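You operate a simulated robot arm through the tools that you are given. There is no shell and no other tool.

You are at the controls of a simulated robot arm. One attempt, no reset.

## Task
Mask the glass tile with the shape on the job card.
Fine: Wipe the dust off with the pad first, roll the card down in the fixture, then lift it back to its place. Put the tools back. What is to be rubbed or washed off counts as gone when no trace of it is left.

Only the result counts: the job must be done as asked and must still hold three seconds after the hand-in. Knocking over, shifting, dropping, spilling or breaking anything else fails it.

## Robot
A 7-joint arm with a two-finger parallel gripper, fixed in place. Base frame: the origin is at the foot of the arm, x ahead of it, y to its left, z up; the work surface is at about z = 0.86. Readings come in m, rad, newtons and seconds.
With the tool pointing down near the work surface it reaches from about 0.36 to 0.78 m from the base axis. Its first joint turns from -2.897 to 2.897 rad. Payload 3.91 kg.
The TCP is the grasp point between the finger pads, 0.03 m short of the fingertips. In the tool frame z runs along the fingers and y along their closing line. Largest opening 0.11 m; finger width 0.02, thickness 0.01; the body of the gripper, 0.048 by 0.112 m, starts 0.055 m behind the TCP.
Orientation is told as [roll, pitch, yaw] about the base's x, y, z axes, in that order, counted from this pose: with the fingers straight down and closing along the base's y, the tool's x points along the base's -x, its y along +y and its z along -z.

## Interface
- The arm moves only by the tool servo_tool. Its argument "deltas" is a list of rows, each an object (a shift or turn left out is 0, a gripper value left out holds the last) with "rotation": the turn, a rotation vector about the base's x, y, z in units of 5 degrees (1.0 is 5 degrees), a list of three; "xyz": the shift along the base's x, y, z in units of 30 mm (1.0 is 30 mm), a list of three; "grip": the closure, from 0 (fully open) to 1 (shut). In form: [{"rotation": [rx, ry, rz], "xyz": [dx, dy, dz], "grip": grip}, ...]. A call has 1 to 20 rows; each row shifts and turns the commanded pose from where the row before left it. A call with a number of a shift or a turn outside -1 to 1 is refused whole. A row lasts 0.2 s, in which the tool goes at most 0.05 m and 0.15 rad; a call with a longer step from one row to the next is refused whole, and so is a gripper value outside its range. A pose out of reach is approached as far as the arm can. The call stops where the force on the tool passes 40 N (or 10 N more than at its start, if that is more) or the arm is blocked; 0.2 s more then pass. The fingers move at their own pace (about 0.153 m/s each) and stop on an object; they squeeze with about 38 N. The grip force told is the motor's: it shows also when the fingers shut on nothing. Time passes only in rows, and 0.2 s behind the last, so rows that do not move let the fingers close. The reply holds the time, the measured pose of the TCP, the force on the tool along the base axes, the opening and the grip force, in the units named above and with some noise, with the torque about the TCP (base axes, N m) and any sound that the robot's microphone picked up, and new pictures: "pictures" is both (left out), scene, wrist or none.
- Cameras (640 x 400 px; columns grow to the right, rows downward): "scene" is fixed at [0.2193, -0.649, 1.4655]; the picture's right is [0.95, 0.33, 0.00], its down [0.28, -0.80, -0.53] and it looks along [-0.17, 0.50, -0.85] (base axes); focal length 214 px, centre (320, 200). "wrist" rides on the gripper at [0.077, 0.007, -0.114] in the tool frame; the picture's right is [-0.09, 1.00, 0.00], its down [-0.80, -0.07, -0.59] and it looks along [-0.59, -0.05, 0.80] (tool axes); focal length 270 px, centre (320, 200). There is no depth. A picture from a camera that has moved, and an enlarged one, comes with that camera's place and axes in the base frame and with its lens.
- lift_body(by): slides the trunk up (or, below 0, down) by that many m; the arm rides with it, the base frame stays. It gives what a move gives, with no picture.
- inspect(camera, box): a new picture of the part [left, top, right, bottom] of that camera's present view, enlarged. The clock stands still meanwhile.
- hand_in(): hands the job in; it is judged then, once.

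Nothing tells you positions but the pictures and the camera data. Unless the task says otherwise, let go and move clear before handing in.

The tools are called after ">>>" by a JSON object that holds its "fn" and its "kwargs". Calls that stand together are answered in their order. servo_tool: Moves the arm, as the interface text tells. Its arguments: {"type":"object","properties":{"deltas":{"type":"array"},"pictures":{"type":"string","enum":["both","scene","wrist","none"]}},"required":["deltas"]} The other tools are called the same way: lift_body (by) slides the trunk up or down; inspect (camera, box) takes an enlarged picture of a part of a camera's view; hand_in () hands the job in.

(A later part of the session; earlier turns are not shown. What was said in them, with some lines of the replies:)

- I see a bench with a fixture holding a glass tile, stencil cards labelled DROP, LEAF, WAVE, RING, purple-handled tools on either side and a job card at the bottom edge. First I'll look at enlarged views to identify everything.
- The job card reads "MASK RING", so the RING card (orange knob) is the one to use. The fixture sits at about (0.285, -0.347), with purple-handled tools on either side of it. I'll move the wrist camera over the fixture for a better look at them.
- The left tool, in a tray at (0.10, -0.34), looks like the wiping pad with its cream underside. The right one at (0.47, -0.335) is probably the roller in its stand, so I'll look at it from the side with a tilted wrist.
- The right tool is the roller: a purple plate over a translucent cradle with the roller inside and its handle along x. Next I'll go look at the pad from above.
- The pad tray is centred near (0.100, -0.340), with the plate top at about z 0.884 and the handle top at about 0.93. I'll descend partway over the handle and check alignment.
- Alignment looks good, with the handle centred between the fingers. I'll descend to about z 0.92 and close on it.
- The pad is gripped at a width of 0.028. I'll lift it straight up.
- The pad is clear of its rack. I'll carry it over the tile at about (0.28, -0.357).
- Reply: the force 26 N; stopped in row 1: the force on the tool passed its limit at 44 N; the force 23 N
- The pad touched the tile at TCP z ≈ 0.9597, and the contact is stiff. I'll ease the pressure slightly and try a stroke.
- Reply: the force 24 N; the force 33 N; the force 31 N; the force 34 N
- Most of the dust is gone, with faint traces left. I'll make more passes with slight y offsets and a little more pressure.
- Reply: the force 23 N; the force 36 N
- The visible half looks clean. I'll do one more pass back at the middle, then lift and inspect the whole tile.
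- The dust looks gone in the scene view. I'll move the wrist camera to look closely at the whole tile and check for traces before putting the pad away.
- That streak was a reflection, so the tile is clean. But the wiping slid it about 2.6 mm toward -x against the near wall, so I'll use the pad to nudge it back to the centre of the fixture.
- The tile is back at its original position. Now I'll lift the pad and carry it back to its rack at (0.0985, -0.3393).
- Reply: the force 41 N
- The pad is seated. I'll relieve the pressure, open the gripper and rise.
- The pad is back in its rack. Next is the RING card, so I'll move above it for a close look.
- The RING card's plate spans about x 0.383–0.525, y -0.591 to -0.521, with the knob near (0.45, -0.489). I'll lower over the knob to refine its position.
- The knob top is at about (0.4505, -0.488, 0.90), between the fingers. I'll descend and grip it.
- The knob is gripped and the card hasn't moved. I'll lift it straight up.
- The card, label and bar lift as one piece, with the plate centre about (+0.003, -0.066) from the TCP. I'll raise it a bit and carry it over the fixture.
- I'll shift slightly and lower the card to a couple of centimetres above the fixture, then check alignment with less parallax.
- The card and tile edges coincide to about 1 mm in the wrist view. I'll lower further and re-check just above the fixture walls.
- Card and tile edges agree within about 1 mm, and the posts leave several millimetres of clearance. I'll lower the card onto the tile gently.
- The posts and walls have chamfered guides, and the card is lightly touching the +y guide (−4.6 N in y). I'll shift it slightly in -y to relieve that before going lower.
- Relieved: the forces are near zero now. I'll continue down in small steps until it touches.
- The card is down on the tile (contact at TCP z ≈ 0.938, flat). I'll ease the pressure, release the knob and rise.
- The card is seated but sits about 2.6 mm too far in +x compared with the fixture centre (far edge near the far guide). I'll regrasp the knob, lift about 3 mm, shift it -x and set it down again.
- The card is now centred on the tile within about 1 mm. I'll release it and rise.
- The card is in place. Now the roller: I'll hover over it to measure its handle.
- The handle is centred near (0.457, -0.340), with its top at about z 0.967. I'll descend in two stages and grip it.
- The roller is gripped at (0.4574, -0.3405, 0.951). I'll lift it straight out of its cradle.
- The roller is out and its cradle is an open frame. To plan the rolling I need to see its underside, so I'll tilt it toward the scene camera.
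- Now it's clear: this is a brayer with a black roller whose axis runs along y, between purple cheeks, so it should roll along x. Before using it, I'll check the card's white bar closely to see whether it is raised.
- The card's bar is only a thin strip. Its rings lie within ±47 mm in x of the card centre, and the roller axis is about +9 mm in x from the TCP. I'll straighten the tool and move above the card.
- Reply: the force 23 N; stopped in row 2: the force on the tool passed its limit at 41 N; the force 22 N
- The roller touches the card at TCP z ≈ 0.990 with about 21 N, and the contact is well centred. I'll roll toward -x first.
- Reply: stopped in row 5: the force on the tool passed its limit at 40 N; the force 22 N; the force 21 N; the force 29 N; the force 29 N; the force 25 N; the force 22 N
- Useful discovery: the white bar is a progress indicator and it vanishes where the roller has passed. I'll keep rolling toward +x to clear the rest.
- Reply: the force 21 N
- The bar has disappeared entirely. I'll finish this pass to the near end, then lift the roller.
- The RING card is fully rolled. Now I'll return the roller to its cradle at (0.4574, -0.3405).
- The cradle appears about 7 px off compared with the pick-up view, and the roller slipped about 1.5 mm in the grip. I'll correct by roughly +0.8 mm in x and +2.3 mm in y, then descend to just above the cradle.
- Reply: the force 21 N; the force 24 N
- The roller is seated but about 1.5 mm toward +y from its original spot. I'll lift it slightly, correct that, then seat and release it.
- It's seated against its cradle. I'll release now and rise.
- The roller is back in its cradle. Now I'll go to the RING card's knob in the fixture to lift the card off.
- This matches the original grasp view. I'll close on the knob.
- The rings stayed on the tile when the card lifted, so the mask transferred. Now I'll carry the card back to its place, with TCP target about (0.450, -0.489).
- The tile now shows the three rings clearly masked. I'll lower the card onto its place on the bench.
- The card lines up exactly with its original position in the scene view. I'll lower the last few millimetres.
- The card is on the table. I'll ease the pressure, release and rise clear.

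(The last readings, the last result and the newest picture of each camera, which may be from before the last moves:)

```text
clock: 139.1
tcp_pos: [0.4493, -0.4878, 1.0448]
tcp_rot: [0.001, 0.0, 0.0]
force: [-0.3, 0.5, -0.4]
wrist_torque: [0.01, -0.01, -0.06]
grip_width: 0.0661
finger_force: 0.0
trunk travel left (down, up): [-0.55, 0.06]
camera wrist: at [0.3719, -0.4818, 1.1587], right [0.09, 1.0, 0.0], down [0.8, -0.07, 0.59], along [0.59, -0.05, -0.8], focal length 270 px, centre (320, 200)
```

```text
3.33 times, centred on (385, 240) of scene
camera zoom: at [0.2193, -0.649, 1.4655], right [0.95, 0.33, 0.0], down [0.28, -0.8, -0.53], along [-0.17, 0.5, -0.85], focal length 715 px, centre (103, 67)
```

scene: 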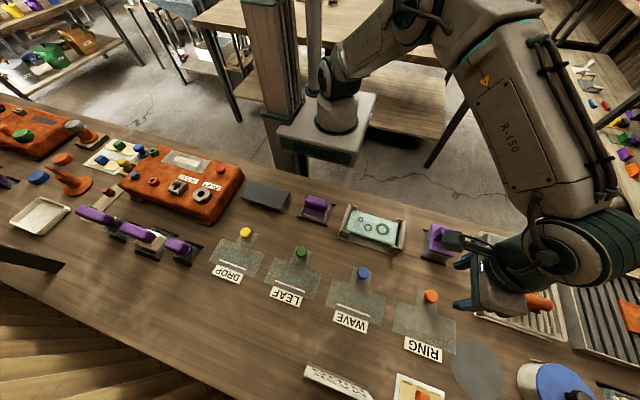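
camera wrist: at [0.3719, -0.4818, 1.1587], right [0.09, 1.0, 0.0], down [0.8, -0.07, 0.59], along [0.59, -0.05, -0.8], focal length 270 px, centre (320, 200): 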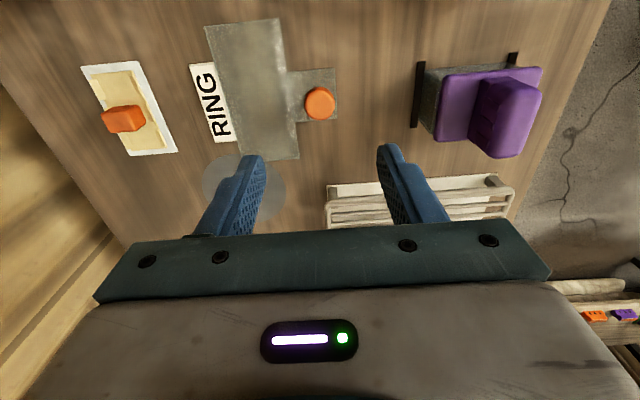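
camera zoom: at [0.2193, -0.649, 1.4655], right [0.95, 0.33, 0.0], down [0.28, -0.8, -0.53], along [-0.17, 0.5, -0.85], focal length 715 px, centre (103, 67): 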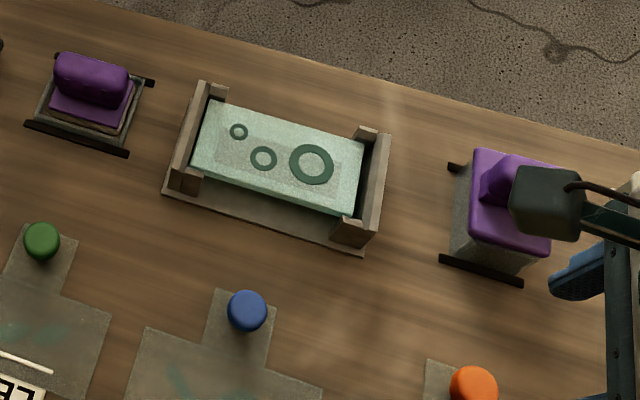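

The card is back in its place and the rings are on the tile. I'll move the arm clear and take a close look at the tile and tools before handing in.

>>> {"fn": "servo_tool", "kwargs": {"deltas": [{"xyz": [0, 0, 0.6]}, {"xyz": [-0.85, 0.08, 0.4]}, {"xyz": [-0.85, 0.08, 0.4]}, {"xyz": [-0.85, 0.08, 0.3]}, {"xyz": [-0.85, 0.08, 0]}, {"xyz": [-0.85, 0.08, 0]}, {"xyz": [-0.85, 0.08, 0]}, {"xyz": [-0.85, 0.08, 0]}, {"xyz": [-0.85, 0.08, 0]}, {"xyz": [0, 0, 0]}]}}

>>> {"fn": "inspect", "kwargs": {"camera": "wrist", "box": [340, 0, 500, 160]}}

>>> {"fn": "inspect", "kwargs": {"camera": "scene", "box": [410, 210, 480, 270]}}

>>> {"fn": "inspect", "kwargs": {"camera": "scene", "box": [290, 275, 490, 400]}}

>>> {"fn": "inspect", "kwargs": {"camera": "scene", "box": [335, 195, 415, 255]}}

```text
clock: 141.3
tcp_pos: [0.2471, -0.4689, 1.0958]
tcp_rot: [0.003, -0.001, 0.0]
force: [0.5, -0.3, -1.3]
wrist_torque: [-0.03, 0.0, -0.03]
grip_width: 0.0658
finger_force: 0.1
trunk travel left (down, up): [-0.55, 0.06]
camera wrist: at [0.1679, -0.4631, 1.2092], right [0.09, 1.0, 0.0], down [0.8, -0.07, 0.59], along [0.59, -0.05, -0.8], focal length 270 px, centre (320, 200)
```

scene: 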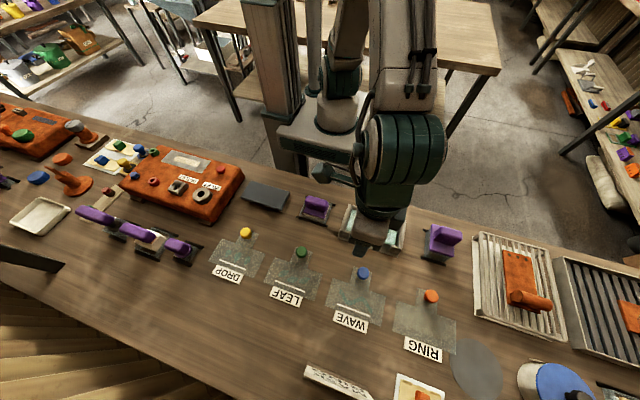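
wrist: 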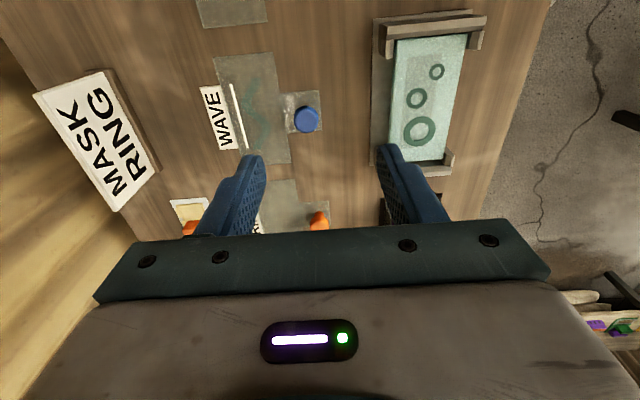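

```text
2.50 times, centred on (420, 80) of wrist
camera zoom: at [0.1679, -0.4631, 1.2092], right [0.09, 1.0, 0.0], down [0.8, -0.07, 0.59], along [0.59, -0.05, -0.8], focal length 676 px, centre (70, 500)
```

zoom: 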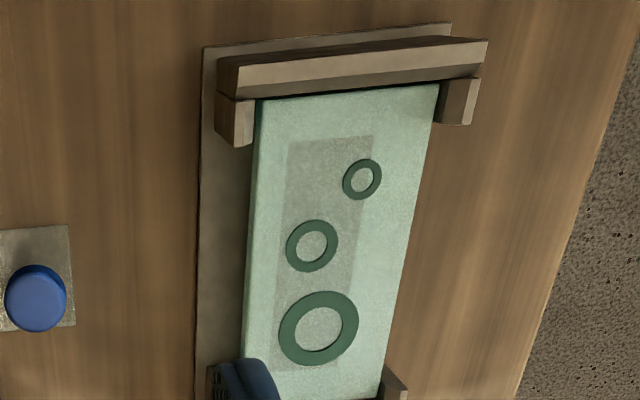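

```text
6.67 times, centred on (445, 240) of scene
camera zoom: at [0.2193, -0.649, 1.4655], right [0.95, 0.33, 0.0], down [0.28, -0.8, -0.53], along [-0.17, 0.5, -0.85], focal length 1430 px, centre (-513, -67)
```

zoom: 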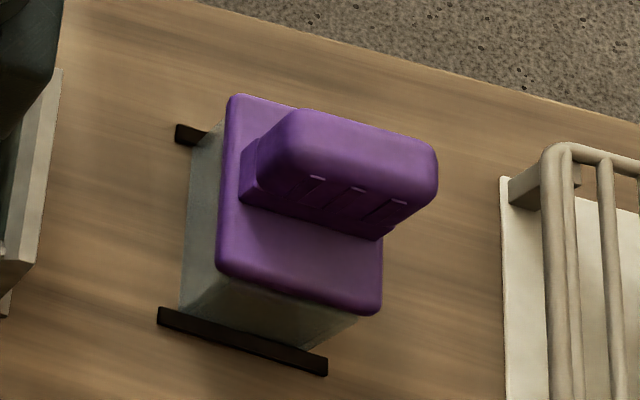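

```text
3.20 times, centred on (390, 338) of scene
camera zoom: at [0.2193, -0.649, 1.4655], right [0.95, 0.33, 0.0], down [0.28, -0.8, -0.53], along [-0.17, 0.5, -0.85], focal length 686 px, centre (96, -240)
```

zoom: 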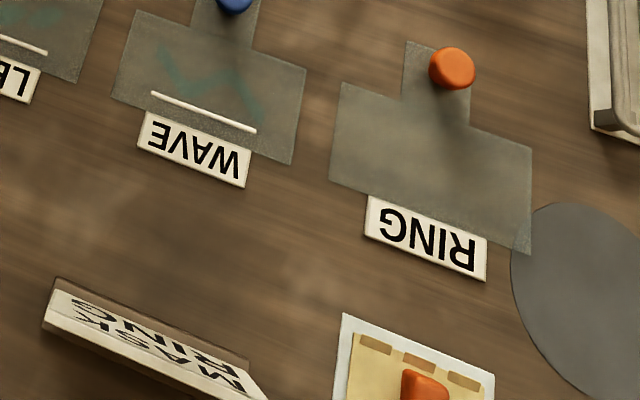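

```text
6.67 times, centred on (375, 225) of scene
camera zoom: at [0.2193, -0.649, 1.4655], right [0.95, 0.33, 0.0], down [0.28, -0.8, -0.53], along [-0.17, 0.5, -0.85], focal length 1430 px, centre (-47, 33)
```

zoom: 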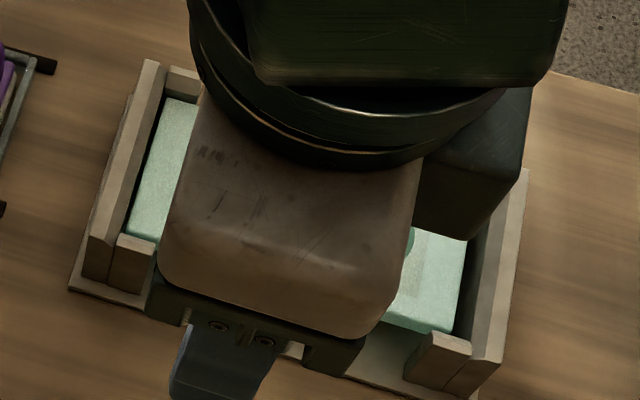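

The rings are crisp and complete, the tile is clean, the card and both tools are back in place, and nothing else has moved. I'll raise the arm a little more to be clear, then hand in.

>>> {"fn": "servo_tool", "kwargs": {"deltas": [{"xyz": [-0.5, 0, 0.8]}, {"xyz": [-0.5, 0, 0.8]}, {"xyz": [-0.5, 0, 0.8]}, {"xyz": [-0.5, 0, 0.8]}, {"xyz": [0, 0, 0]}, {"xyz": [0, 0, 0]}], "pictures": "scene"}}

>>> {"fn": "inspect", "kwargs": {"camera": "scene", "box": [280, 180, 480, 305]}}

```text
clock: 142.7
tcp_pos: [0.1861, -0.4693, 1.1903]
tcp_rot: [0.001, 0.001, 0.0]
force: [0.4, 0.0, -0.7]
wrist_torque: [0.01, -0.01, -0.02]
grip_width: 0.0659
finger_force: 0.2
trunk travel left (down, up): [-0.55, 0.06]
```

scene: 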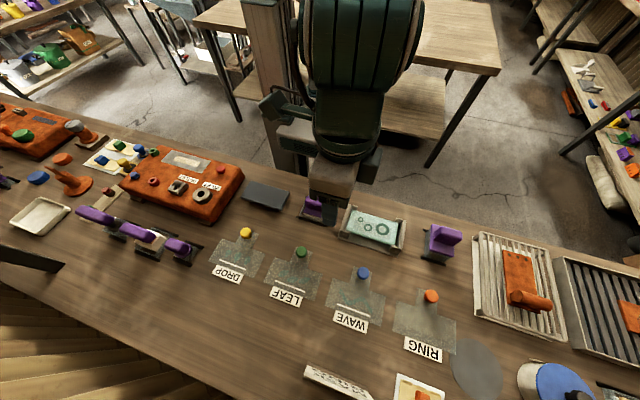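

```text
3.20 times, centred on (380, 242) of scene
camera zoom: at [0.2193, -0.649, 1.4655], right [0.95, 0.33, 0.0], down [0.28, -0.8, -0.53], along [-0.17, 0.5, -0.85], focal length 686 px, centre (128, 64)
```

zoom: 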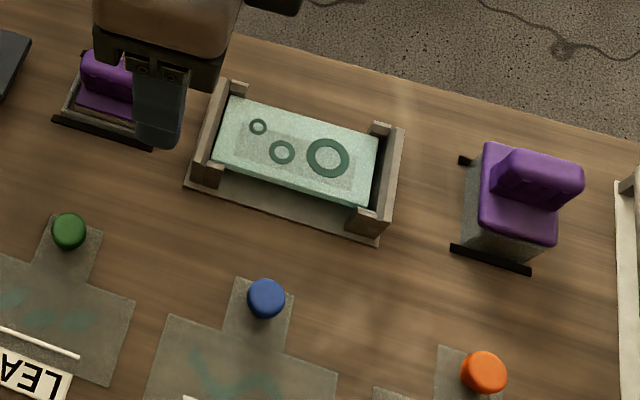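

The tile carries the RING mask, the pad and roller are back in their racks, and the card is in its place. The gripper is empty and clear, so I'm handing in.

>>> {"fn": "hand_in", "kwargs": {}}

```text
The job is handed in.
```

I masked the glass tile with the RING shape from the job card and handed the job in. I haven't had the verdict.

- **Dust:** I wiped the tile with the pad until no trace showed in the close-up views.
- **Tile position:** wiping slid the tile about 2.6 mm in the fixture. I nudged it back to about its starting position.
- **Mask:** I set the RING card on the tile and rolled it end to end until its white progress bar was gone. All three rings stayed on the tile when the card came off.
- **Card:** it is back at its original spot on the bench, and the views from before and after match.
- **Tools:** the pad is back in its rack and the roller in its cradle. The roller sits about 2 mm off where it started, but it is seated.

Nothing was knocked over or dropped, and the arm finished clear with the gripper empty.
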